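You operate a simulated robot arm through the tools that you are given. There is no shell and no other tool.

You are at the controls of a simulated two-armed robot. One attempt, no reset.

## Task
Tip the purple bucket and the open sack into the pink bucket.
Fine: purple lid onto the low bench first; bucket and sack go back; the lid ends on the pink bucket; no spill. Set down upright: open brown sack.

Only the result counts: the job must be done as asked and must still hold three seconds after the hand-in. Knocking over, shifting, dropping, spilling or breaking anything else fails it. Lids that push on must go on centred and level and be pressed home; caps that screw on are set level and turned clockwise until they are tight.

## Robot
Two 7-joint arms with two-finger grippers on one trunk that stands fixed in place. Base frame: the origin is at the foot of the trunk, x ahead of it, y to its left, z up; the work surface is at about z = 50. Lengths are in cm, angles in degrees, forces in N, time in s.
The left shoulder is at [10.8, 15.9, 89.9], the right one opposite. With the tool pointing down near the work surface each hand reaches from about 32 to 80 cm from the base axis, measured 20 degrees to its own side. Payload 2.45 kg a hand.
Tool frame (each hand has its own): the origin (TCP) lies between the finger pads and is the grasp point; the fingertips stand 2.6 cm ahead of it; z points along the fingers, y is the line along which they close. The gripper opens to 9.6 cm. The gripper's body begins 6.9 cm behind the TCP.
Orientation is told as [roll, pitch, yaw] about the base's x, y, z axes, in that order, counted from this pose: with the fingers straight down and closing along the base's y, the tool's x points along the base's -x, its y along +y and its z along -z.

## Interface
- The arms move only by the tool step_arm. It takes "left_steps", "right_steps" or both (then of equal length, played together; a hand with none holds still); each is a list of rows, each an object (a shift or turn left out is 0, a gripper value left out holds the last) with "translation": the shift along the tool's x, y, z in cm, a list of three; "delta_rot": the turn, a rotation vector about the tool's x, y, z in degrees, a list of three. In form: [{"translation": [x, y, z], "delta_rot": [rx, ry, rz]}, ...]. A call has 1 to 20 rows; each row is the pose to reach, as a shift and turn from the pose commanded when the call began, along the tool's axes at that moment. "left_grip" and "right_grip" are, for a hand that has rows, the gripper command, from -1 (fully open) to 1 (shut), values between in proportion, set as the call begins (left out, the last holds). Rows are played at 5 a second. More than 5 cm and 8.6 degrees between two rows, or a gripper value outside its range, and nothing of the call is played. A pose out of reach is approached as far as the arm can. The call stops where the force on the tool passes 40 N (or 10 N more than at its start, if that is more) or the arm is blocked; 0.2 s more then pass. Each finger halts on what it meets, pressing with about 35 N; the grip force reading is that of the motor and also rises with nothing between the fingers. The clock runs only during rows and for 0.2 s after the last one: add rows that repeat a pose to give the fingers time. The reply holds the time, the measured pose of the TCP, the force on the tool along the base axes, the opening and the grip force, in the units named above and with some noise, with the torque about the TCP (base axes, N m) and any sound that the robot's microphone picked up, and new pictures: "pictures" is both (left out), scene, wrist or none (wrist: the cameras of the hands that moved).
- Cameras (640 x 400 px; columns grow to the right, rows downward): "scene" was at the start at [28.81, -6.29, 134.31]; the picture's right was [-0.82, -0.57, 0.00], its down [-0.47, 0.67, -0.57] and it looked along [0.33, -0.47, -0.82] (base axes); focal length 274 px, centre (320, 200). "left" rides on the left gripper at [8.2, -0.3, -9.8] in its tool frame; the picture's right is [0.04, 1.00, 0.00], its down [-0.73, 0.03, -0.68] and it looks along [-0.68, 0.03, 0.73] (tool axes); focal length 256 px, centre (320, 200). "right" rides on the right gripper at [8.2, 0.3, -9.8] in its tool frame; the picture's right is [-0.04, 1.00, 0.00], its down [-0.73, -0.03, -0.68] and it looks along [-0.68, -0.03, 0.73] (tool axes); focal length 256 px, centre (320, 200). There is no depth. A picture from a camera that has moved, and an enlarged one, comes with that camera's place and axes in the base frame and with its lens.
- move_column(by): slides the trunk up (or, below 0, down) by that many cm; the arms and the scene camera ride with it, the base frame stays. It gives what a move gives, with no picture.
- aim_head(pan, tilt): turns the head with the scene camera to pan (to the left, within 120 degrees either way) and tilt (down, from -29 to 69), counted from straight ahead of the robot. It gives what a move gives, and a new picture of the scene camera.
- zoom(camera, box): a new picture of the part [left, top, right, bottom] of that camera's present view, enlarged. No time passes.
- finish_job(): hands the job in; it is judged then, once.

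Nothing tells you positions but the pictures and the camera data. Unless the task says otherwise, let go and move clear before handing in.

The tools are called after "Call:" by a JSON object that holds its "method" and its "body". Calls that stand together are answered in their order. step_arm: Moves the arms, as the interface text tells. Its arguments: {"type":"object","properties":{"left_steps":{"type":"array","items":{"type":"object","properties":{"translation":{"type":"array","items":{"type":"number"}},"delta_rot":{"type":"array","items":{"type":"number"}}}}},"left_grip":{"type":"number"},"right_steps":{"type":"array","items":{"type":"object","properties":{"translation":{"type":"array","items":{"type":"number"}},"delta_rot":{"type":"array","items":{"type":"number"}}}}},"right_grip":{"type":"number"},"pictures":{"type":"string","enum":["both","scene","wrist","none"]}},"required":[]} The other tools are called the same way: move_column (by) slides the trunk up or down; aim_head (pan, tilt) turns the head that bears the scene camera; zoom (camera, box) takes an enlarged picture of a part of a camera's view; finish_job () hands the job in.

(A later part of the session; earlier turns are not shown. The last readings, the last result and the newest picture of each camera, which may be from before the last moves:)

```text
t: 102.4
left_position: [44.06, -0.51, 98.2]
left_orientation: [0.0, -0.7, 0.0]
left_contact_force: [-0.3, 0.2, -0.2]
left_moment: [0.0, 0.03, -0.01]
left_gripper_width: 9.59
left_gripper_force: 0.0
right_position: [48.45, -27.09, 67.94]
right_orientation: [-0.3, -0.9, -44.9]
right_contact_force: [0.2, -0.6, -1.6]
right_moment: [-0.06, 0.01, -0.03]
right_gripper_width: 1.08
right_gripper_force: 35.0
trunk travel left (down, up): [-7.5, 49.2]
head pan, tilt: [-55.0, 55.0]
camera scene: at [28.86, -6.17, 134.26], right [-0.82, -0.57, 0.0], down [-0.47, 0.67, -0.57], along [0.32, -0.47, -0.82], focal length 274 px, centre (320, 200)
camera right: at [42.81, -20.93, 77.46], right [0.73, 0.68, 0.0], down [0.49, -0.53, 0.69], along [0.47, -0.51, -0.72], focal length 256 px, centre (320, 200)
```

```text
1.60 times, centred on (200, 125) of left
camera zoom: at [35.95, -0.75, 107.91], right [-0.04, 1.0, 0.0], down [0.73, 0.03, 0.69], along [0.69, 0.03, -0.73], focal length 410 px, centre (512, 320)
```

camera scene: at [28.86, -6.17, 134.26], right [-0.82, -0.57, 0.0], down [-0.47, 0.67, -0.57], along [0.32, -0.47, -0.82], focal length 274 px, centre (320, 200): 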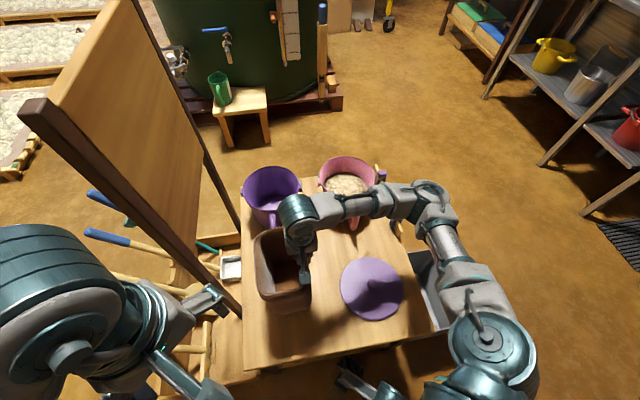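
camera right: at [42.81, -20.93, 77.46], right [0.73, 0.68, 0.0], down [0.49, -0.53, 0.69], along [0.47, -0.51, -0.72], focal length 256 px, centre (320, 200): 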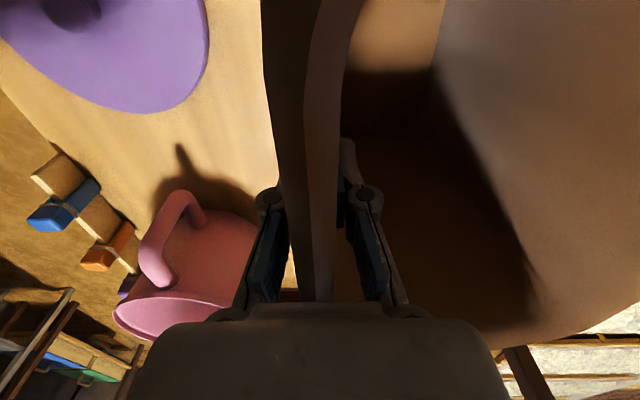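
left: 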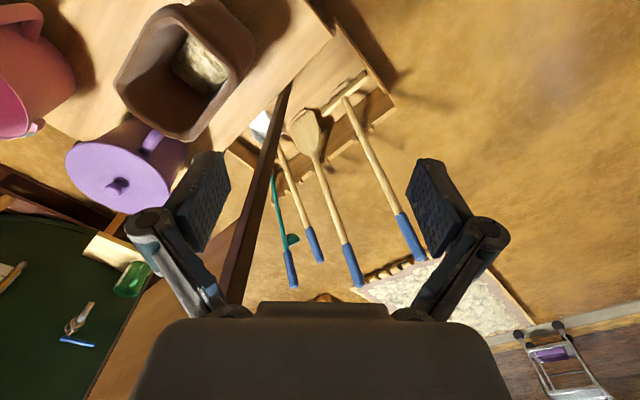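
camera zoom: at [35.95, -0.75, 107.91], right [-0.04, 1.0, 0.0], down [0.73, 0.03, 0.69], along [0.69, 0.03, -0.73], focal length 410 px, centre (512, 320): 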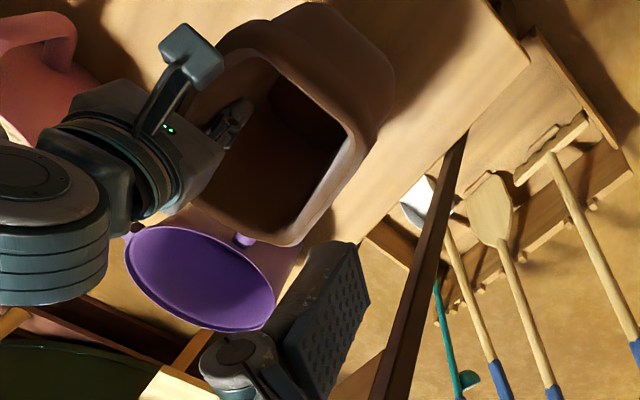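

The sack hangs about 6° off level in the grip. I'll counter-rotate the hand to level it, correct its position and go on down.

Call:
{"method": "step_arm", "body": {"right_steps": [{"translation": [0.12, 0.15, 0.8], "delta_rot": [-3, 0, 0]}, {"translation": [0.24, 0.3, 1.6], "delta_rot": [-6, 0, 0]}, {"translation": [0.24, 0.3, 2.4], "delta_rot": [-6, 0, 0]}, {"translation": [0.24, 0.3, 2.4], "delta_rot": [-6, 0, 0]}]}}

Call:
{"method": "zoom", "body": {"camera": "left", "box": [0, 0, 400, 250]}}

Call:
{"method": "zoom", "body": {"camera": "scene", "box": [220, 200, 360, 340]}}

```text
t: 103.4
left_position: [44.05, -0.4, 98.11]
left_orientation: [-0.1, -0.7, -0.1]
left_contact_force: [-0.3, 1.0, -0.6]
left_moment: [-0.02, 0.0, -0.01]
left_gripper_width: 9.61
left_gripper_force: 0.1
right_position: [48.56, -26.64, 65.39]
right_orientation: [5.7, -1.0, -44.9]
right_contact_force: [-0.5, -0.4, -1.0]
right_moment: [-0.04, 0.03, 0.01]
right_gripper_width: 1.1
right_gripper_force: 35.0
trunk travel left (down, up): [-7.5, 49.2]
head pan, tilt: [-55.0, 55.0]
camera scene: at [28.86, -6.19, 134.26], right [-0.82, -0.57, 0.0], down [-0.47, 0.67, -0.57], along [0.32, -0.47, -0.82], focal length 274 px, centre (320, 200)
camera right: at [42.21, -21.32, 75.04], right [0.73, 0.68, 0.1], down [0.44, -0.58, 0.69], along [0.52, -0.46, -0.72], focal length 256 px, centre (320, 200)
```

scene: 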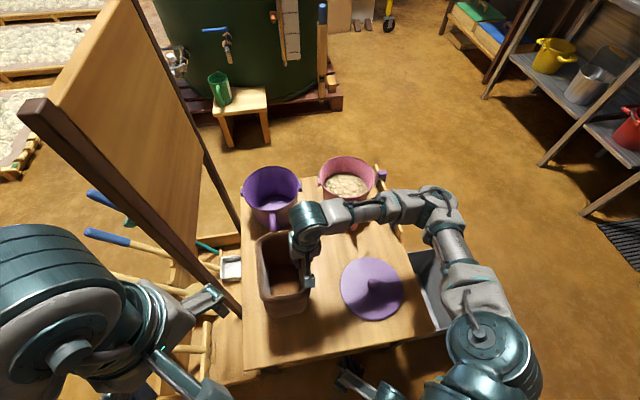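
right: 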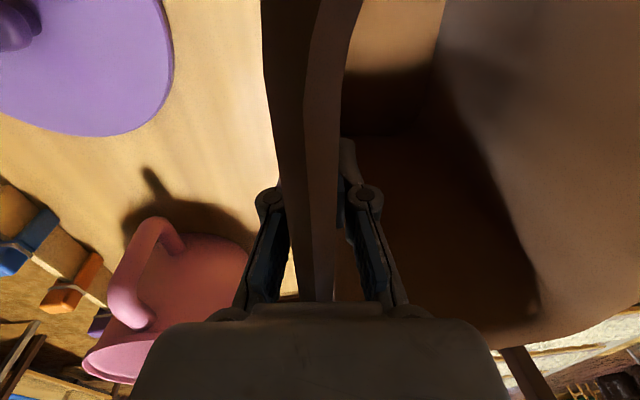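

```text
1.60 times, centred on (200, 125) of left
camera zoom: at [35.96, -0.77, 107.89], right [-0.04, 1.0, 0.0], down [0.73, 0.03, 0.69], along [0.69, 0.03, -0.73], focal length 410 px, centre (512, 320)
```

zoom: 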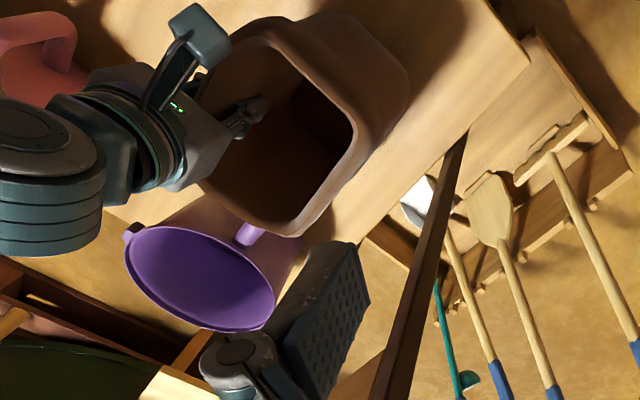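

```text
2.86 times, centred on (290, 270) of scene
camera zoom: at [28.86, -6.19, 134.26], right [-0.82, -0.57, 0.0], down [-0.47, 0.67, -0.57], along [0.32, -0.47, -0.82], focal length 782 px, centre (406, 0)
```

zoom: 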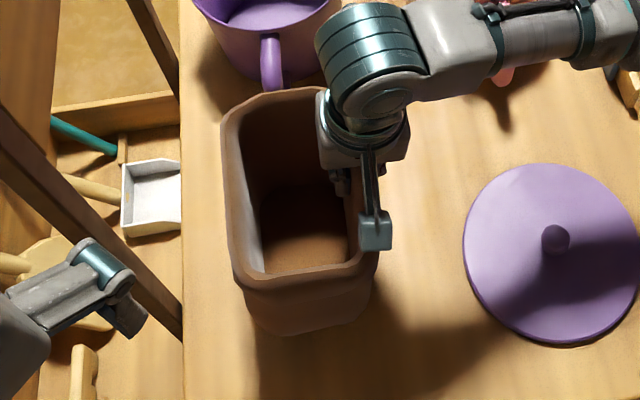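

Call:
{"method": "step_arm", "body": {"right_steps": [{"translation": [0, -0.05, 0.5]}, {"translation": [0, -0.09, 0.9]}, {"translation": [0, -0.09, 0.9]}], "pictures": "none"}}

Call:
{"method": "step_arm", "body": {"right_steps": [{"translation": [0, -0.03, 0.3]}, {"translation": [0, -0.06, 0.6]}, {"translation": [0, -0.06, 0.6]}], "pictures": "none"}}

```text
t: 104.2
left_position: [44.09, -0.37, 98.28]
left_orientation: [-0.1, -0.7, 0.0]
left_contact_force: [0.5, -0.2, -0.9]
left_moment: [0.01, -0.03, 0.01]
left_gripper_width: 9.62
left_gripper_force: 0.1
right_position: [48.74, -26.78, 64.56]
right_orientation: [5.7, -1.0, -44.9]
right_contact_force: [0.4, 0.1, -1.2]
right_moment: [-0.01, 0.04, 0.0]
right_gripper_width: 1.11
right_gripper_force: 35.1
trunk travel left (down, up): [-7.5, 49.2]
head pan, tilt: [-55.0, 55.0]
```

```text
t: 105.0
left_position: [44.1, -0.45, 98.25]
left_orientation: [-0.2, -0.8, 0.0]
left_contact_force: [-0.4, -0.1, 0.8]
left_moment: [-0.01, -0.01, 0.0]
left_gripper_width: 9.6
left_gripper_force: 0.0
right_position: [48.52, -26.83, 63.93]
right_orientation: [5.7, -1.1, -45.0]
right_contact_force: [-1.1, -0.1, 0.6]
right_moment: [0.05, 0.14, 0.02]
right_gripper_width: 1.13
right_gripper_force: 34.7
trunk travel left (down, up): [-7.5, 49.2]
head pan, tilt: [-55.0, 55.0]
```

Call:
{"method": "step_arm", "body": {"right_steps": [{"translation": [0, -0.02, 0.2]}, {"translation": [0, -0.02, 0.2]}]}}

Call:
{"method": "zoom", "body": {"camera": "scene", "box": [220, 200, 360, 340]}}

```text
t: 105.6
left_position: [43.96, -0.42, 98.21]
left_orientation: [-0.2, -0.7, 0.1]
left_contact_force: [1.1, -0.5, -0.2]
left_moment: [0.02, 0.02, 0.01]
left_gripper_width: 9.61
left_gripper_force: 0.1
right_position: [48.73, -26.84, 64.03]
right_orientation: [5.8, -1.2, -44.9]
right_contact_force: [1.3, -3.1, 18.6]
right_moment: [0.27, 0.46, 0.13]
right_gripper_width: 1.15
right_gripper_force: 34.5
trunk travel left (down, up): [-7.5, 49.2]
head pan, tilt: [-55.0, 55.0]
camera scene: at [28.61, -6.09, 134.35], right [-0.82, -0.57, 0.0], down [-0.47, 0.67, -0.57], along [0.33, -0.47, -0.82], focal length 274 px, centre (320, 200)
camera right: at [42.21, -21.34, 73.55], right [0.73, 0.68, 0.1], down [0.44, -0.58, 0.69], along [0.52, -0.46, -0.72], focal length 256 px, centre (320, 200)
```

scene: 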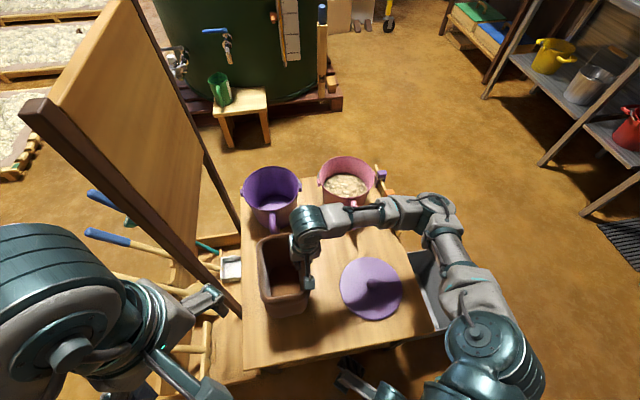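
right: 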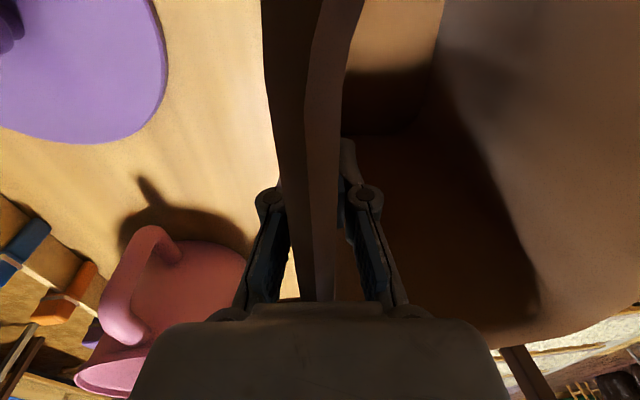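

```text
2.86 times, centred on (290, 270) of scene
camera zoom: at [28.61, -6.09, 134.35], right [-0.82, -0.57, 0.0], down [-0.47, 0.67, -0.57], along [0.33, -0.47, -0.82], focal length 782 px, centre (406, 0)
```

zoom: 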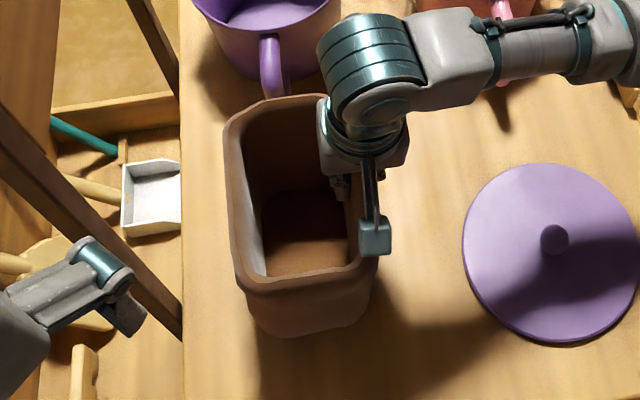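

The sack is seated at its home pose. I'm releasing it and rising straight up.

Call:
{"method": "step_arm", "body": {"right_steps": [{"translation": [0, 0.02, -0.2]}, {"translation": [0, 0.02, -0.2]}, {"translation": [0, 0.02, -0.2]}, {"translation": [0, 0.02, -0.2]}, {"translation": [0, 0.02, -0.2]}], "right_grip": -0.3, "pictures": "wrist"}}

Call:
{"method": "step_arm", "body": {"right_steps": [{"translation": [0, 0.2, -2]}, {"translation": [0, 0.4, -4]}, {"translation": [0, 0.7, -7], "delta_rot": [2, 0, 0]}, {"translation": [0, 1.0, -10], "delta_rot": [4, 0, 0]}, {"translation": [0, 1.4, -13.5], "delta_rot": [5.8, 0, 0]}, {"translation": [0, 1.4, -13.5], "delta_rot": [5.8, 0, 0]}]}}

Call:
{"method": "zoom", "body": {"camera": "scene", "box": [220, 140, 440, 340]}}

```text
t: 106.8
left_position: [44.1, -0.39, 98.07]
left_orientation: [-0.1, -0.6, 0.1]
left_contact_force: [0.0, -1.3, 0.9]
left_moment: [-0.01, -0.05, 0.01]
left_gripper_width: 9.62
left_gripper_force: 0.1
right_position: [48.65, -26.71, 63.94]
right_orientation: [5.7, -1.1, -44.9]
right_contact_force: [1.4, 0.2, -0.3]
right_moment: [0.0, -0.01, 0.01]
right_gripper_width: 6.24
right_gripper_force: 0.1
trunk travel left (down, up): [-7.5, 49.2]
head pan, tilt: [-55.0, 55.0]
camera right: at [42.23, -21.34, 73.57], right [0.73, 0.68, 0.1], down [0.44, -0.58, 0.69], along [0.52, -0.46, -0.72], focal length 256 px, centre (320, 200)
```

right: 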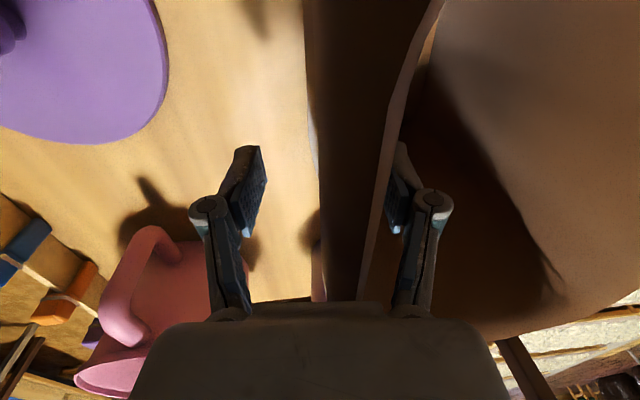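

```text
t: 108.2
left_position: [44.23, -0.49, 98.15]
left_orientation: [-0.1, -0.7, 0.0]
left_contact_force: [0.4, -0.1, -0.2]
left_moment: [0.03, 0.0, -0.03]
left_gripper_width: 9.58
left_gripper_force: 0.0
right_position: [48.56, -26.43, 77.49]
right_orientation: [-0.2, -1.0, -45.0]
right_contact_force: [-0.4, 0.4, 0.5]
right_moment: [-0.01, 0.04, 0.01]
right_gripper_width: 6.22
right_gripper_force: 0.0
trunk travel left (down, up): [-7.5, 49.2]
head pan, tilt: [-55.0, 55.0]
camera scene: at [28.93, -6.14, 134.23], right [-0.82, -0.57, 0.0], down [-0.47, 0.67, -0.57], along [0.32, -0.47, -0.82], focal length 274 px, centre (320, 200)
camera right: at [42.83, -20.4, 87.14], right [0.73, 0.68, 0.0], down [0.49, -0.53, 0.69], along [0.47, -0.51, -0.72], focal length 256 px, centre (320, 200)
```

scene: 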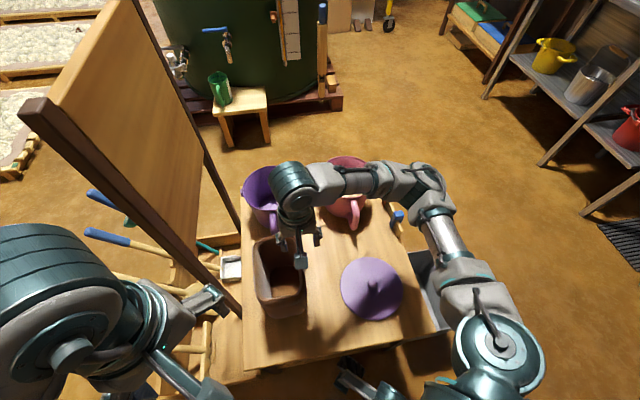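
right: 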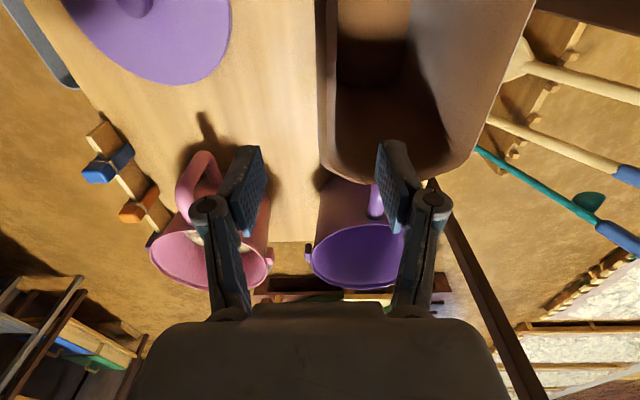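

```text
2.00 times, centred on (330, 240) of scene
camera zoom: at [28.93, -6.14, 134.23], right [-0.82, -0.57, 0.0], down [-0.47, 0.67, -0.57], along [0.32, -0.47, -0.82], focal length 548 px, centre (300, 120)
```

zoom: 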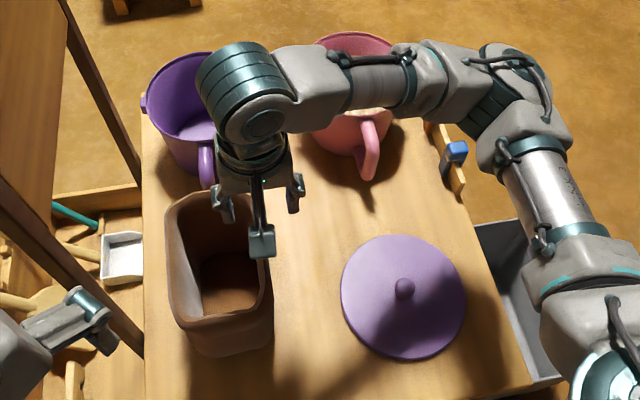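

The sack stands upright and empty at home. Next is the lid: I'm moving back above its knob at (31.4, -36.2).

Call:
{"method": "step_arm", "body": {"right_steps": [{"translation": [0.6, -2.4, 0]}, {"translation": [1.3, -4.75, 0]}, {"translation": [1.9, -7.1, 0.5]}, {"translation": [2.6, -9.5, 1.5]}, {"translation": [3.2, -11.9, 3]}, {"translation": [3.9, -14.25, 4.5]}, {"translation": [4.5, -16.6, 6]}, {"translation": [5.16, -19.0, 8]}, {"translation": [5.16, -19.0, 10]}, {"translation": [5.16, -19.0, 10]}]}}

```text
t: 110.4
left_position: [44.1, -0.38, 98.16]
left_orientation: [-0.2, -0.7, 0.0]
left_contact_force: [-0.5, 0.0, -0.3]
left_moment: [-0.01, -0.04, -0.02]
left_gripper_width: 9.6
left_gripper_force: 0.1
right_position: [33.02, -37.45, 67.38]
right_orientation: [-0.1, -0.9, -44.9]
right_contact_force: [0.5, -0.3, 0.0]
right_moment: [0.0, -0.01, 0.0]
right_gripper_width: 6.23
right_gripper_force: 0.0
right hand out of reach, approached as far as the arm can: row 7, 8, 9, 10
trunk travel left (down, up): [-7.5, 49.2]
head pan, tilt: [-55.0, 55.0]
camera scene: at [28.71, -6.27, 134.29], right [-0.82, -0.57, 0.0], down [-0.47, 0.67, -0.57], along [0.33, -0.47, -0.82], focal length 274 px, centre (320, 200)
camera right: at [27.36, -31.34, 76.98], right [0.73, 0.68, 0.0], down [0.49, -0.53, 0.69], along [0.47, -0.51, -0.72], focal length 256 px, centre (320, 200)
```

scene: 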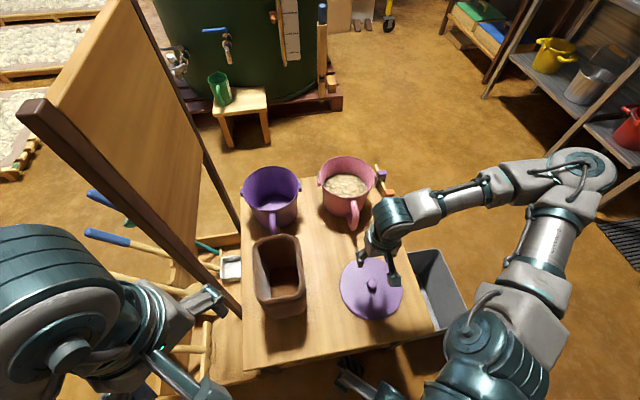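
right: 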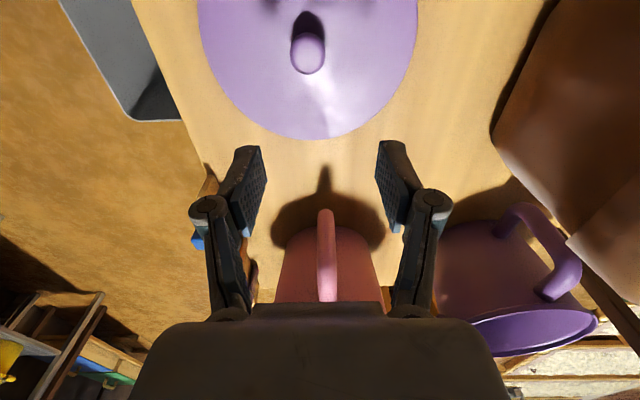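

Call:
{"method": "zoom", "body": {"camera": "scene", "box": [140, 200, 460, 400]}}

Call:
{"method": "zoom", "body": {"camera": "scene", "box": [220, 140, 420, 265]}}

Call:
{"method": "zoom", "body": {"camera": "left", "box": [0, 0, 400, 250]}}

```text
2.00 times, centred on (300, 300) of scene
camera zoom: at [28.71, -6.27, 134.29], right [-0.82, -0.57, 0.0], down [-0.47, 0.67, -0.57], along [0.33, -0.47, -0.82], focal length 548 px, centre (360, 0)
```

zoom: 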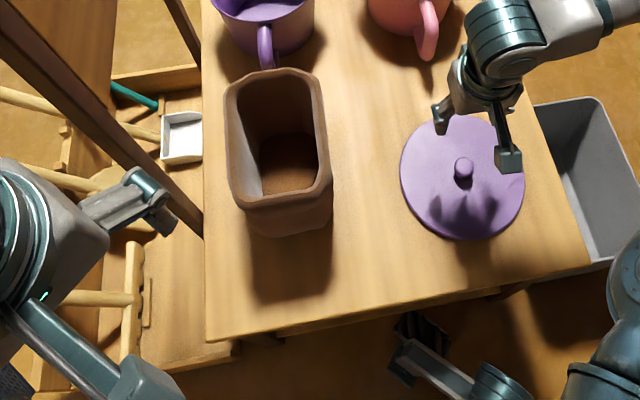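

```text
3.20 times, centred on (320, 202) of scene
camera zoom: at [28.71, -6.27, 134.29], right [-0.82, -0.57, 0.0], down [-0.47, 0.67, -0.57], along [0.33, -0.47, -0.82], focal length 876 px, centre (320, 192)
```

zoom: 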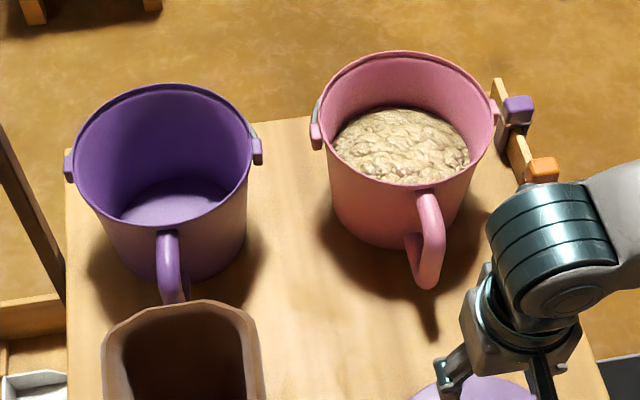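

```text
1.60 times, centred on (200, 125) of left
camera zoom: at [35.94, -0.79, 107.91], right [-0.04, 1.0, 0.0], down [0.73, 0.03, 0.69], along [0.69, 0.03, -0.73], focal length 410 px, centre (512, 320)
```

zoom: 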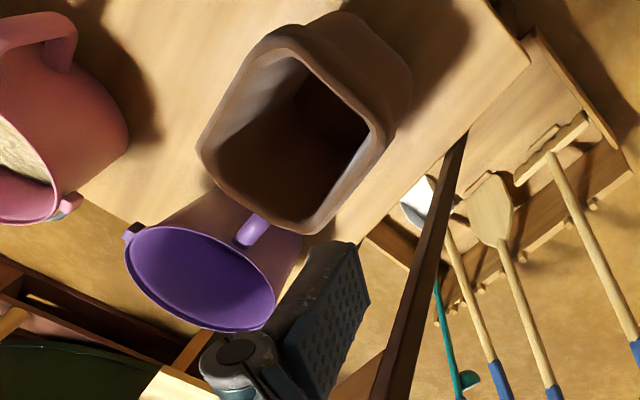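

All three vessels are within about 0.7 cm of where they were and nothing has spilled. I'm going down towards the knob.

Call:
{"method": "step_arm", "body": {"right_steps": [{"translation": [0.5, -0.1, 2.5]}, {"translation": [1.0, -0.15, 5]}, {"translation": [1.5, -0.2, 7.5]}, {"translation": [1.98, -0.28, 9.5]}, {"translation": [1.98, -0.28, 9.5]}], "pictures": "wrist"}}

```text
t: 111.6
left_position: [44.06, -0.31, 98.16]
left_orientation: [-0.1, -0.7, 0.0]
left_contact_force: [0.4, 0.0, -0.6]
left_moment: [0.01, 0.01, 0.0]
left_gripper_width: 9.59
left_gripper_force: 0.0
right_position: [31.64, -36.24, 57.89]
right_orientation: [-0.1, -1.0, -45.0]
right_contact_force: [-0.1, -0.1, 0.0]
right_moment: [0.0, -0.02, 0.01]
right_gripper_width: 6.23
right_gripper_force: 0.0
trunk travel left (down, up): [-7.5, 49.2]
head pan, tilt: [-55.0, 55.0]
camera right: at [25.89, -30.17, 67.47], right [0.73, 0.68, 0.0], down [0.49, -0.53, 0.69], along [0.47, -0.51, -0.72], focal length 256 px, centre (320, 200)
```

right: 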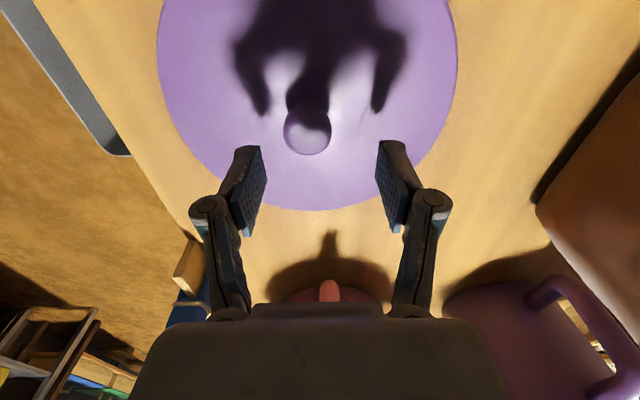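

The knob is about 0.8 cm to the -w side, so I'm correcting and lowering.

Call:
{"method": "step_arm", "body": {"right_steps": [{"translation": [0.2, -0.8, 0.5]}, {"translation": [0.2, -0.8, 2]}, {"translation": [0.2, -0.8, 2]}], "pictures": "wrist"}}

```text
t: 112.4
left_position: [43.95, -0.45, 98.24]
left_orientation: [-0.1, -0.7, 0.0]
left_contact_force: [-0.2, -0.6, 0.9]
left_moment: [0.01, -0.01, 0.0]
left_gripper_width: 9.62
left_gripper_force: 0.0
right_position: [30.96, -36.75, 56.05]
right_orientation: [-0.1, -1.0, -44.9]
right_contact_force: [-0.3, 0.1, 0.1]
right_moment: [0.0, 0.02, 0.02]
right_gripper_width: 6.23
right_gripper_force: 0.1
trunk travel left (down, up): [-7.5, 49.2]
head pan, tilt: [-55.0, 55.0]
camera right: at [25.22, -30.68, 65.46], right [0.73, 0.68, 0.0], down [0.49, -0.53, 0.69], along [0.47, -0.51, -0.72], focal length 256 px, centre (320, 200)
```

right: 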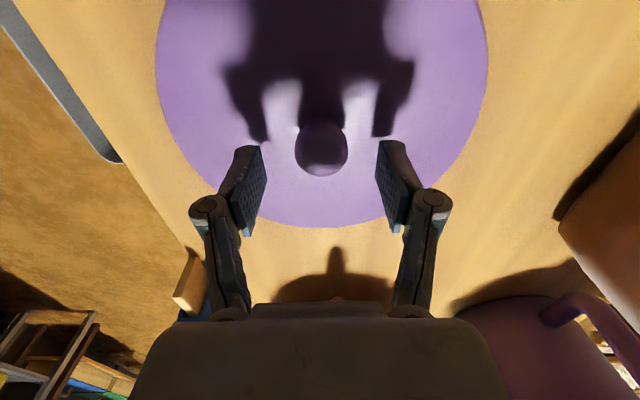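

The knob is aligned. I'm lowering 1.7 cm and gripping.

Call:
{"method": "step_arm", "body": {"right_steps": [{"translation": [0, 0, 0.9]}, {"translation": [0, 0, 1.7]}, {"translation": [0, 0, 1.7]}], "pictures": "none"}}

Call:
{"method": "step_arm", "body": {"right_steps": [{"translation": [0, 0, 0]}, {"translation": [0, 0, 0]}, {"translation": [0, 0, 0]}, {"translation": [0, 0, 0]}, {"translation": [0, 0, 0]}], "right_grip": 1, "pictures": "wrist"}}

```text
t: 113.2
left_position: [44.1, -0.44, 98.14]
left_orientation: [-0.1, -0.7, 0.1]
left_contact_force: [-0.1, 0.4, -0.4]
left_moment: [-0.01, 0.01, -0.03]
left_gripper_width: 9.6
left_gripper_force: 0.0
right_position: [31.0, -36.79, 54.24]
right_orientation: [-0.2, -1.0, -45.0]
right_contact_force: [0.4, 1.0, 0.6]
right_moment: [0.02, -0.01, 0.0]
right_gripper_width: 6.26
right_gripper_force: 0.1
trunk travel left (down, up): [-7.5, 49.2]
head pan, tilt: [-55.0, 55.0]
```

```text
t: 114.4
left_position: [44.07, -0.42, 98.3]
left_orientation: [-0.1, -0.7, 0.0]
left_contact_force: [0.2, 0.5, 0.1]
left_moment: [0.04, -0.02, 0.01]
left_gripper_width: 9.59
left_gripper_force: 0.1
right_position: [30.99, -36.78, 54.24]
right_orientation: [-0.2, -1.0, -44.9]
right_contact_force: [0.1, 0.5, 1.8]
right_moment: [0.02, 0.0, 0.02]
right_gripper_width: 2.82
right_gripper_force: 34.6
trunk travel left (down, up): [-7.5, 49.2]
head pan, tilt: [-55.0, 55.0]
camera right: at [25.27, -30.69, 63.77], right [0.73, 0.68, 0.0], down [0.49, -0.53, 0.69], along [0.47, -0.51, -0.72], focal length 256 px, centre (320, 200)
```

right: 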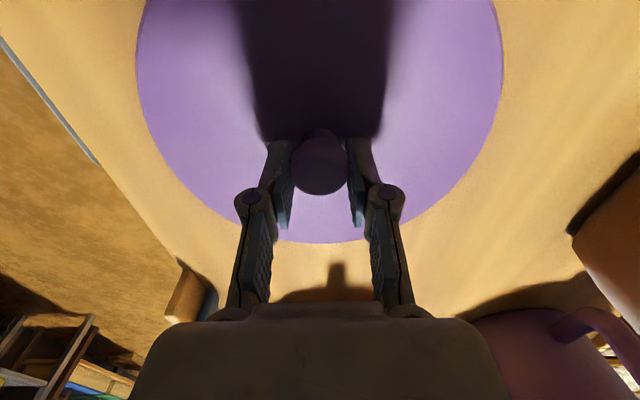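

The knob is gripped cleanly at 2.8 cm. I'm lifting the lid and carrying it along +s to hover over the pink bucket, while turning the left hand so its camera gives me a second view.

Call:
{"method": "step_arm", "body": {"right_steps": [{"translation": [0, 0, -2]}, {"translation": [-0.5, 0, -5.5]}, {"translation": [-2, 0, -9.5]}, {"translation": [-4.5, 0.1, -13.5]}, {"translation": [-7.5, 0.1, -17]}, {"translation": [-10.5, 0.2, -20.5]}, {"translation": [-14, 0.3, -24]}, {"translation": [-18, 0.3, -26]}, {"translation": [-22.5, 0.4, -28]}, {"translation": [-27, 0.5, -29.5]}, {"translation": [-30, 0.57, -30]}, {"translation": [-32.2, 0.57, -30]}, {"translation": [-32.2, 0.57, -30]}], "left_steps": [{"delta_rot": [0, 0, 6]}, {"delta_rot": [0, 0, 12]}, {"delta_rot": [0, 0, 18]}, {"delta_rot": [0, 0, 24]}, {"delta_rot": [0, 0, 30]}, {"delta_rot": [0, 0, 36]}, {"delta_rot": [0, 0, 42]}, {"delta_rot": [0, 0, 48]}, {"delta_rot": [0, 0, 54]}, {"delta_rot": [0, 0, 60]}, {"delta_rot": [0, 0, 66]}, {"delta_rot": [0, 0, 70]}, {"delta_rot": [0, 0, 70]}]}}

```text
t: 117.2
left_position: [43.92, -0.41, 98.21]
left_orientation: [0.7, -0.3, -70.1]
left_contact_force: [0.1, 0.6, -0.5]
left_moment: [-0.03, -0.02, -0.02]
left_gripper_width: 9.59
left_gripper_force: 0.0
right_position: [53.86, -58.57, 84.9]
right_orientation: [0.0, -1.0, -45.0]
right_contact_force: [-0.2, 0.4, -1.3]
right_moment: [0.01, -0.02, 0.0]
right_gripper_width: 2.79
right_gripper_force: 35.1
trunk travel left (down, up): [-7.5, 49.2]
head pan, tilt: [-55.0, 55.0]
camera scene: at [28.84, -6.34, 134.26], right [-0.82, -0.57, 0.0], down [-0.47, 0.67, -0.57], along [0.32, -0.47, -0.82], focal length 274 px, centre (320, 200)
camera right: at [48.1, -52.56, 94.43], right [0.73, 0.68, 0.0], down [0.49, -0.53, 0.69], along [0.47, -0.51, -0.72], focal length 256 px, centre (320, 200)
camera left: at [41.02, 7.12, 107.96], right [0.93, 0.38, 0.01], down [0.27, -0.68, 0.68], along [0.27, -0.63, -0.73], focal length 256 px, centre (320, 200)
```

scene: 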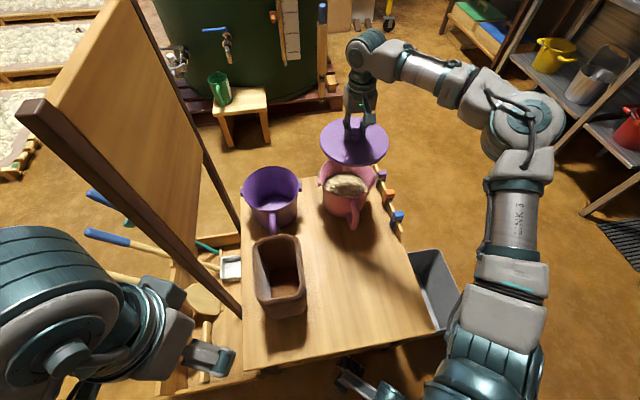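
right: 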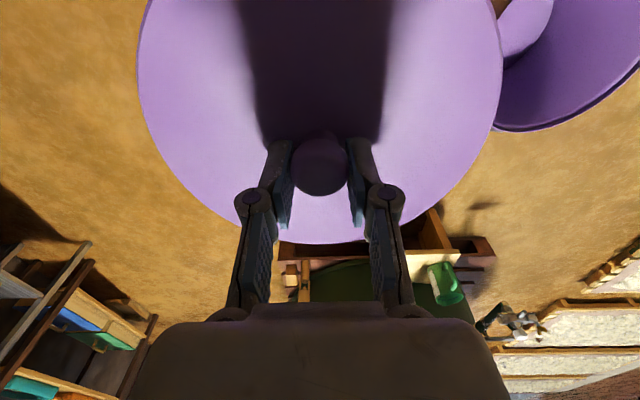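
left: 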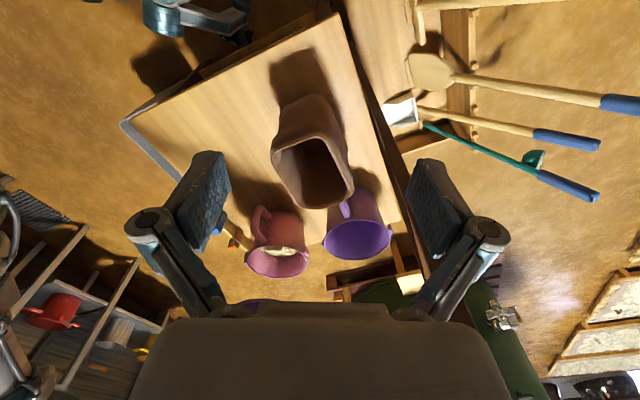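

The left camera shows the pink rim and the lid edge. I'm zooming both for measurement.

Call:
{"method": "zoom", "body": {"camera": "left", "box": [220, 190, 400, 302]}}

Call:
{"method": "zoom", "body": {"camera": "scene", "box": [230, 100, 430, 225]}}

```text
3.56 times, centred on (310, 246) of left
camera zoom: at [41.02, 7.12, 107.96], right [0.93, 0.38, 0.01], down [0.27, -0.68, 0.68], along [0.27, -0.63, -0.73], focal length 910 px, centre (356, 36)
```

zoom: 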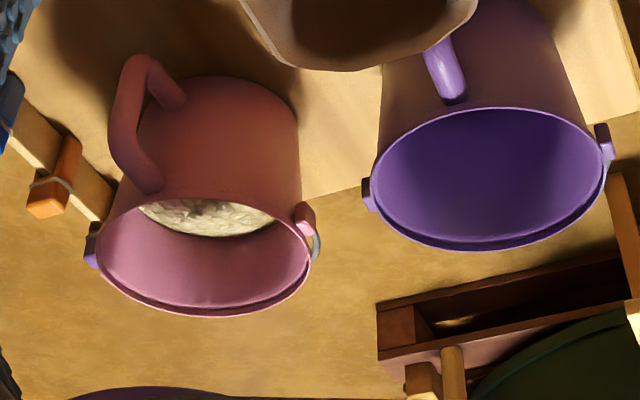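

```text
3.20 times, centred on (330, 162) of scene
camera zoom: at [28.84, -6.34, 134.26], right [-0.82, -0.57, 0.0], down [-0.47, 0.67, -0.57], along [0.32, -0.47, -0.82], focal length 876 px, centre (288, 320)
```

zoom: 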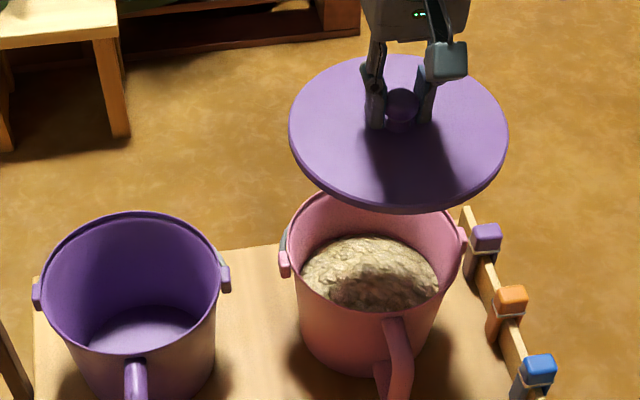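

Call:
{"method": "zoom", "body": {"camera": "scene", "box": [310, 155, 390, 205]}}

Call:
{"method": "zoom", "body": {"camera": "left", "box": [236, 230, 316, 280]}}

```text
8.00 times, centred on (350, 180) of scene
camera zoom: at [28.84, -6.34, 134.26], right [-0.82, -0.57, 0.0], down [-0.47, 0.67, -0.57], along [0.32, -0.47, -0.82], focal length 2190 px, centre (80, 360)
```

zoom: 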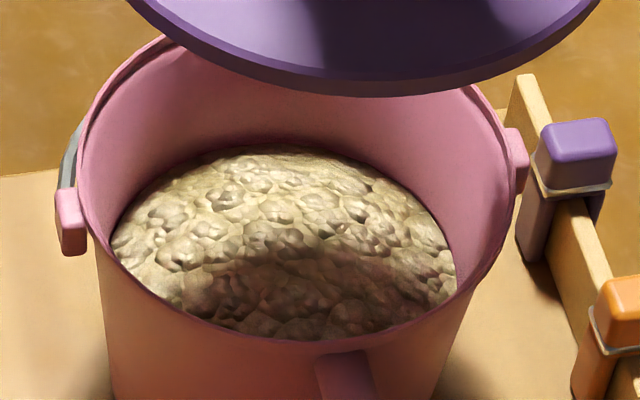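

```text
8.00 times, centred on (276, 255) of left
camera zoom: at [41.02, 7.12, 107.96], right [0.93, 0.38, 0.01], down [0.27, -0.68, 0.68], along [0.27, -0.63, -0.73], focal length 2048 px, centre (672, -240)
```

zoom: 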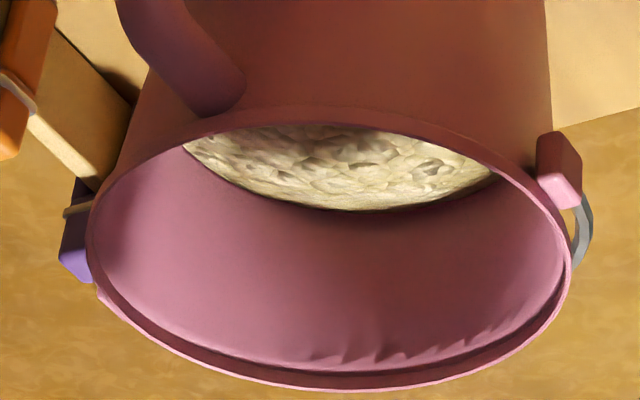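

Combining both views, the pink centre is near (54.4, -58.2). I'm shifting about 0.6 cm and lowering the lid to about 5 cm above the rim for a close comparison.

Call:
{"method": "step_arm", "body": {"right_steps": [{"translation": [-0.14, 0.57, 2]}, {"translation": [-0.14, 0.57, 4.5]}, {"translation": [-0.14, 0.57, 7]}, {"translation": [-0.14, 0.57, 9.9]}, {"translation": [-0.14, 0.57, 9.9]}], "pictures": "scene"}}

Call:
{"method": "zoom", "body": {"camera": "scene", "box": [310, 140, 400, 196]}}

Call:
{"method": "zoom", "body": {"camera": "left", "box": [226, 230, 326, 292]}}

```text
t: 118.4
left_position: [44.05, -0.45, 98.3]
left_orientation: [0.6, -0.3, -69.9]
left_contact_force: [0.0, 0.9, -0.6]
left_moment: [0.02, -0.01, 0.06]
left_gripper_width: 9.6
left_gripper_force: 0.1
right_position: [54.42, -58.64, 74.83]
right_orientation: [-0.1, -1.0, -44.9]
right_contact_force: [-0.5, -0.6, -0.3]
right_moment: [-0.02, -0.02, -0.02]
right_gripper_width: 2.8
right_gripper_force: 34.9
trunk travel left (down, up): [-7.5, 49.2]
head pan, tilt: [-55.0, 55.0]
camera scene: at [28.85, -6.36, 134.26], right [-0.82, -0.57, 0.0], down [-0.47, 0.67, -0.57], along [0.32, -0.47, -0.82], focal length 274 px, centre (320, 200)
```

scene: 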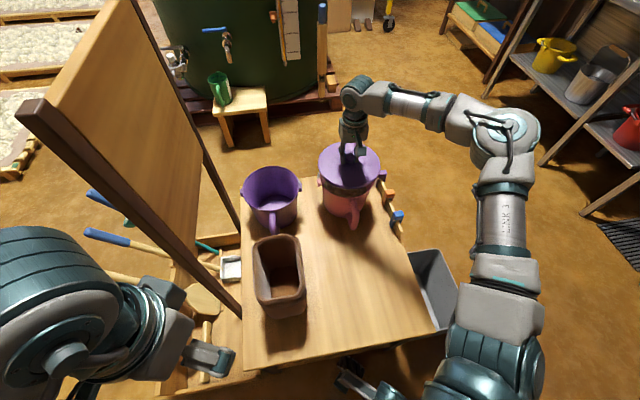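

```text
7.11 times, centred on (355, 168) of scene
camera zoom: at [28.85, -6.36, 134.26], right [-0.82, -0.57, 0.0], down [-0.47, 0.67, -0.57], along [0.32, -0.47, -0.82], focal length 1947 px, centre (71, 428)
```

zoom: 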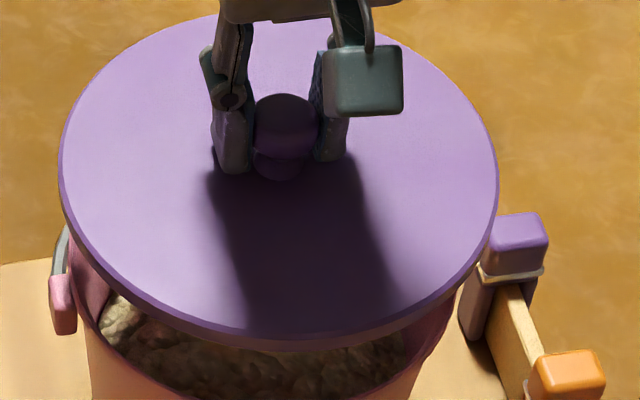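

```text
6.40 times, centred on (276, 261) of left
camera zoom: at [41.01, 7.14, 107.96], right [0.93, 0.38, 0.01], down [0.27, -0.68, 0.68], along [0.27, -0.63, -0.73], focal length 1638 px, centre (602, -190)
```

zoom: 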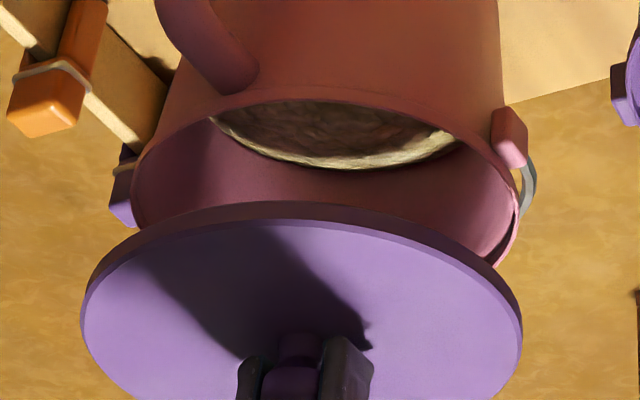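

The lid looks nearly centred sideways. I'm lowering it to about 1.2 cm above seating so the edges can be compared directly.

Call:
{"method": "step_arm", "body": {"right_steps": [{"translation": [0, 0, 1.5]}, {"translation": [0, 0, 3]}, {"translation": [0, 0, 4.2]}, {"translation": [0, 0, 4.2]}], "pictures": "scene"}}

Call:
{"method": "zoom", "body": {"camera": "scene", "box": [310, 145, 400, 201]}}

Call:
{"method": "zoom", "body": {"camera": "left", "box": [226, 230, 326, 292]}}

Call:
{"method": "zoom", "body": {"camera": "right", "box": [120, 0, 520, 250]}}

```text
t: 119.4
left_position: [44.1, -0.37, 98.03]
left_orientation: [0.7, -0.3, -70.0]
left_contact_force: [-0.2, 0.8, -0.1]
left_moment: [-0.01, -0.02, -0.02]
left_gripper_width: 9.58
left_gripper_force: 0.1
right_position: [54.47, -58.63, 70.56]
right_orientation: [-0.2, -1.0, -44.8]
right_contact_force: [0.2, 0.0, -0.8]
right_moment: [0.04, 0.0, -0.04]
right_gripper_width: 2.82
right_gripper_force: 34.8
trunk travel left (down, up): [-7.5, 49.2]
head pan, tilt: [-55.0, 55.0]
camera scene: at [28.87, -6.35, 134.25], right [-0.82, -0.57, 0.0], down [-0.47, 0.67, -0.57], along [0.32, -0.47, -0.82], focal length 274 px, centre (320, 200)
```

scene: 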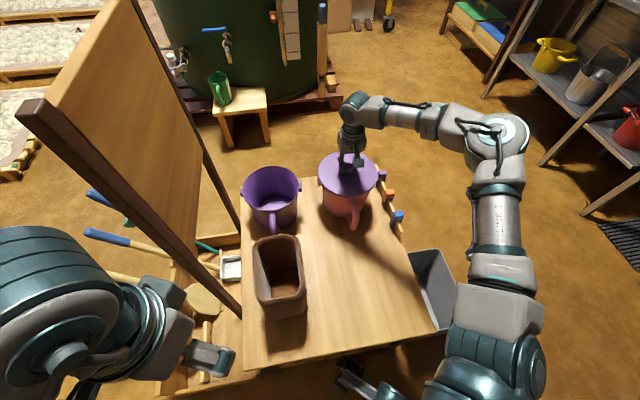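

```text
7.11 times, centred on (355, 173) of scene
camera zoom: at [28.87, -6.35, 134.25], right [-0.82, -0.57, 0.0], down [-0.47, 0.67, -0.57], along [0.32, -0.47, -0.82], focal length 1947 px, centre (71, 392)
```

zoom: 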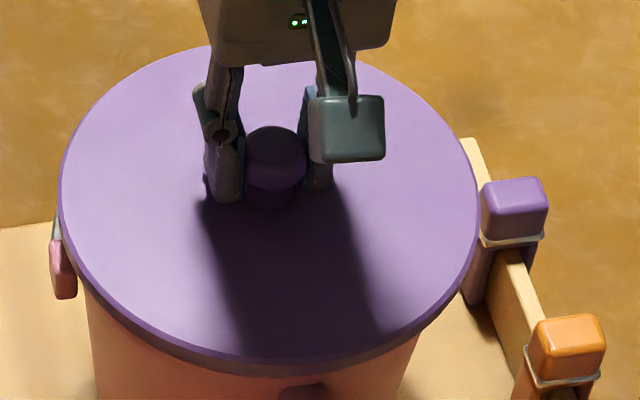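

```text
6.40 times, centred on (276, 261) of left
camera zoom: at [41.03, 7.12, 107.95], right [0.93, 0.38, 0.01], down [0.27, -0.68, 0.68], along [0.27, -0.63, -0.73], focal length 1638 px, centre (602, -190)
```

zoom: 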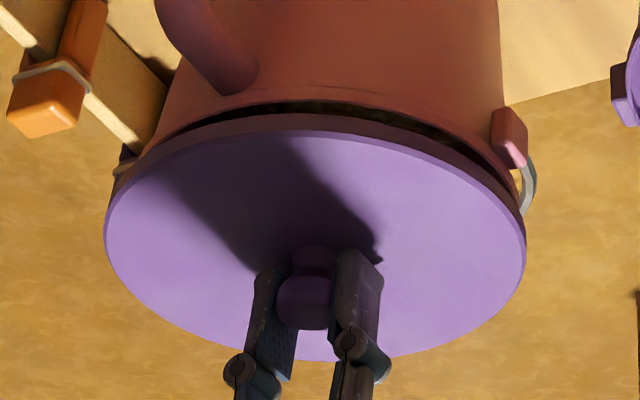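

```text
1.60 times, centred on (320, 125) of right
camera zoom: at [48.8, -52.52, 80.13], right [0.73, 0.68, 0.0], down [0.49, -0.53, 0.69], along [0.47, -0.51, -0.72], focal length 410 px, centre (320, 320)
```

zoom: 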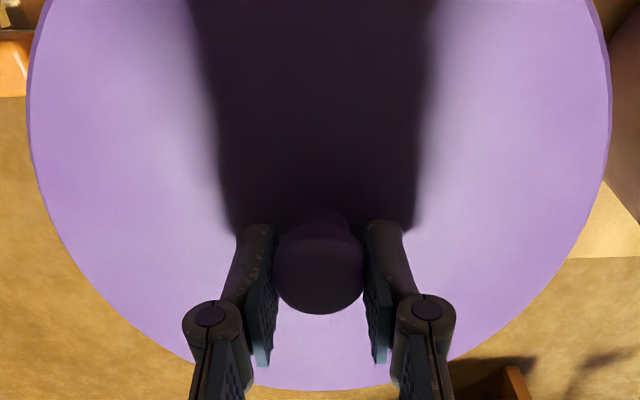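

Estimates from several views put the pink centre within about 0.3 cm of the current hand position. I'm lowering gently onto the rim and watching forces.

Call:
{"method": "step_arm", "body": {"right_steps": [{"translation": [0, 0.1, 0.4]}, {"translation": [0, 0.1, 0.7]}, {"translation": [0, 0.1, 0.7]}], "pictures": "none"}}

Call:
{"method": "step_arm", "body": {"right_steps": [{"translation": [0, 0, 0.2]}, {"translation": [0, 0, 0.4]}, {"translation": [0, 0, 0.4]}], "pictures": "none"}}

Call:
{"method": "zoom", "body": {"camera": "left", "box": [226, 230, 326, 292]}}

Call:
{"method": "zoom", "body": {"camera": "scene", "box": [310, 145, 400, 201]}}

```text
t: 120.2
left_position: [44.09, -0.39, 98.19]
left_orientation: [0.5, -0.3, -70.0]
left_contact_force: [0.2, 1.1, 0.1]
left_moment: [0.0, 0.03, -0.03]
left_gripper_width: 9.61
left_gripper_force: 0.0
right_position: [54.63, -58.54, 69.87]
right_orientation: [-0.1, -1.0, -44.9]
right_contact_force: [-0.2, 0.3, -0.6]
right_moment: [0.0, -0.02, -0.02]
right_gripper_width: 2.81
right_gripper_force: 34.9
trunk travel left (down, up): [-7.5, 49.2]
head pan, tilt: [-55.0, 55.0]
```

```text
t: 121.0
left_position: [44.05, -0.44, 98.09]
left_orientation: [0.6, -0.3, -70.0]
left_contact_force: [0.3, -0.3, 0.9]
left_moment: [0.04, 0.0, 0.0]
left_gripper_width: 9.6
left_gripper_force: 0.0
right_position: [54.55, -58.52, 69.39]
right_orientation: [-0.1, -0.9, -44.9]
right_contact_force: [0.0, -0.1, -1.3]
right_moment: [-0.01, -0.02, -0.02]
right_gripper_width: 2.81
right_gripper_force: 34.9
trunk travel left (down, up): [-7.5, 49.2]
head pan, tilt: [-55.0, 55.0]
```

```text
6.40 times, centred on (276, 261) of left
camera zoom: at [41.05, 7.13, 107.94], right [0.93, 0.38, 0.01], down [0.27, -0.68, 0.68], along [0.27, -0.63, -0.73], focal length 1638 px, centre (602, -190)
```

zoom: 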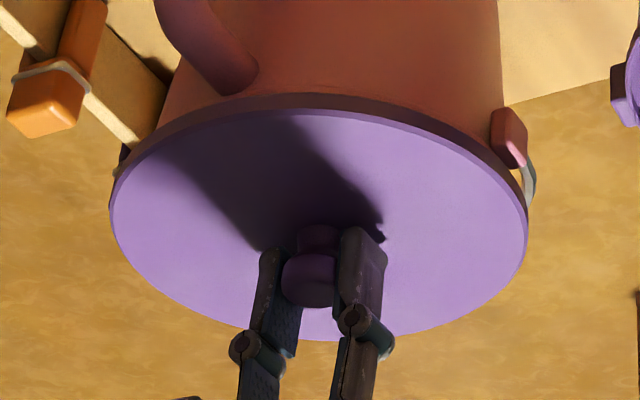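

```text
7.11 times, centred on (355, 173) of scene
camera zoom: at [28.89, -6.35, 134.24], right [-0.82, -0.57, 0.0], down [-0.47, 0.67, -0.57], along [0.32, -0.47, -0.82], focal length 1947 px, centre (71, 392)
```

zoom: 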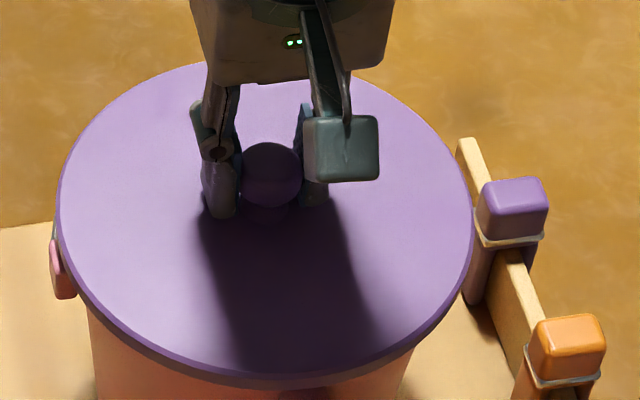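

Call:
{"method": "step_arm", "body": {"right_steps": [{"translation": [0, 0, 0.15]}, {"translation": [0, 0, 0.3]}, {"translation": [0, 0, 0.3]}], "pictures": "none"}}

Call:
{"method": "step_arm", "body": {"right_steps": [{"translation": [0, 0, 0.15]}, {"translation": [0, 0, 0.3]}, {"translation": [0, 0, 0.3]}], "pictures": "none"}}

Call:
{"method": "zoom", "body": {"camera": "left", "box": [226, 230, 326, 292]}}

Call:
{"method": "zoom", "body": {"camera": "scene", "box": [310, 145, 400, 201]}}

```text
t: 121.8
left_position: [44.01, -0.43, 98.19]
left_orientation: [0.5, -0.3, -70.0]
left_contact_force: [-1.1, 0.5, 0.6]
left_moment: [0.0, 0.0, 0.0]
left_gripper_width: 9.62
left_gripper_force: 0.0
right_position: [54.58, -58.61, 69.3]
right_orientation: [-0.1, -1.0, -44.9]
right_contact_force: [0.6, -1.1, 2.7]
right_moment: [0.26, 0.14, 0.03]
right_gripper_width: 2.81
right_gripper_force: 34.9
trunk travel left (down, up): [-7.5, 49.2]
head pan, tilt: [-55.0, 55.0]
```

```text
t: 122.6
left_position: [43.94, -0.23, 98.27]
left_orientation: [0.6, -0.4, -69.9]
left_contact_force: [0.1, 0.4, -0.5]
left_moment: [0.0, 0.03, -0.01]
left_gripper_width: 9.59
left_gripper_force: 0.1
right_position: [54.69, -58.69, 69.21]
right_orientation: [0.0, -1.4, -44.9]
right_contact_force: [2.7, -5.8, 21.3]
right_moment: [0.16, 0.22, 0.0]
right_gripper_width: 2.82
right_gripper_force: 35.3
trunk travel left (down, up): [-7.5, 49.2]
head pan, tilt: [-55.0, 55.0]
```

```text
6.40 times, centred on (276, 261) of left
camera zoom: at [40.89, 7.24, 108.03], right [0.93, 0.38, 0.01], down [0.27, -0.68, 0.68], along [0.27, -0.63, -0.73], focal length 1638 px, centre (602, -190)
```

zoom: 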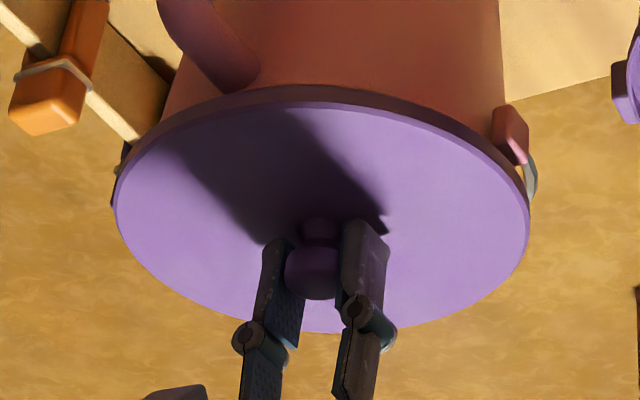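

```text
7.11 times, centred on (355, 173) of scene
camera zoom: at [28.54, -6.07, 134.37], right [-0.82, -0.57, 0.0], down [-0.47, 0.67, -0.57], along [0.33, -0.47, -0.82], focal length 1947 px, centre (71, 392)
```

zoom: 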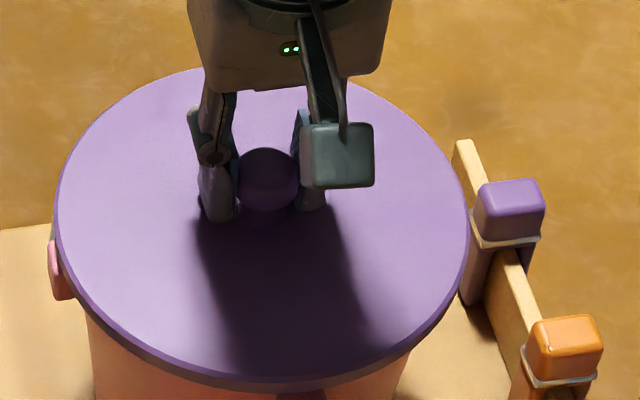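

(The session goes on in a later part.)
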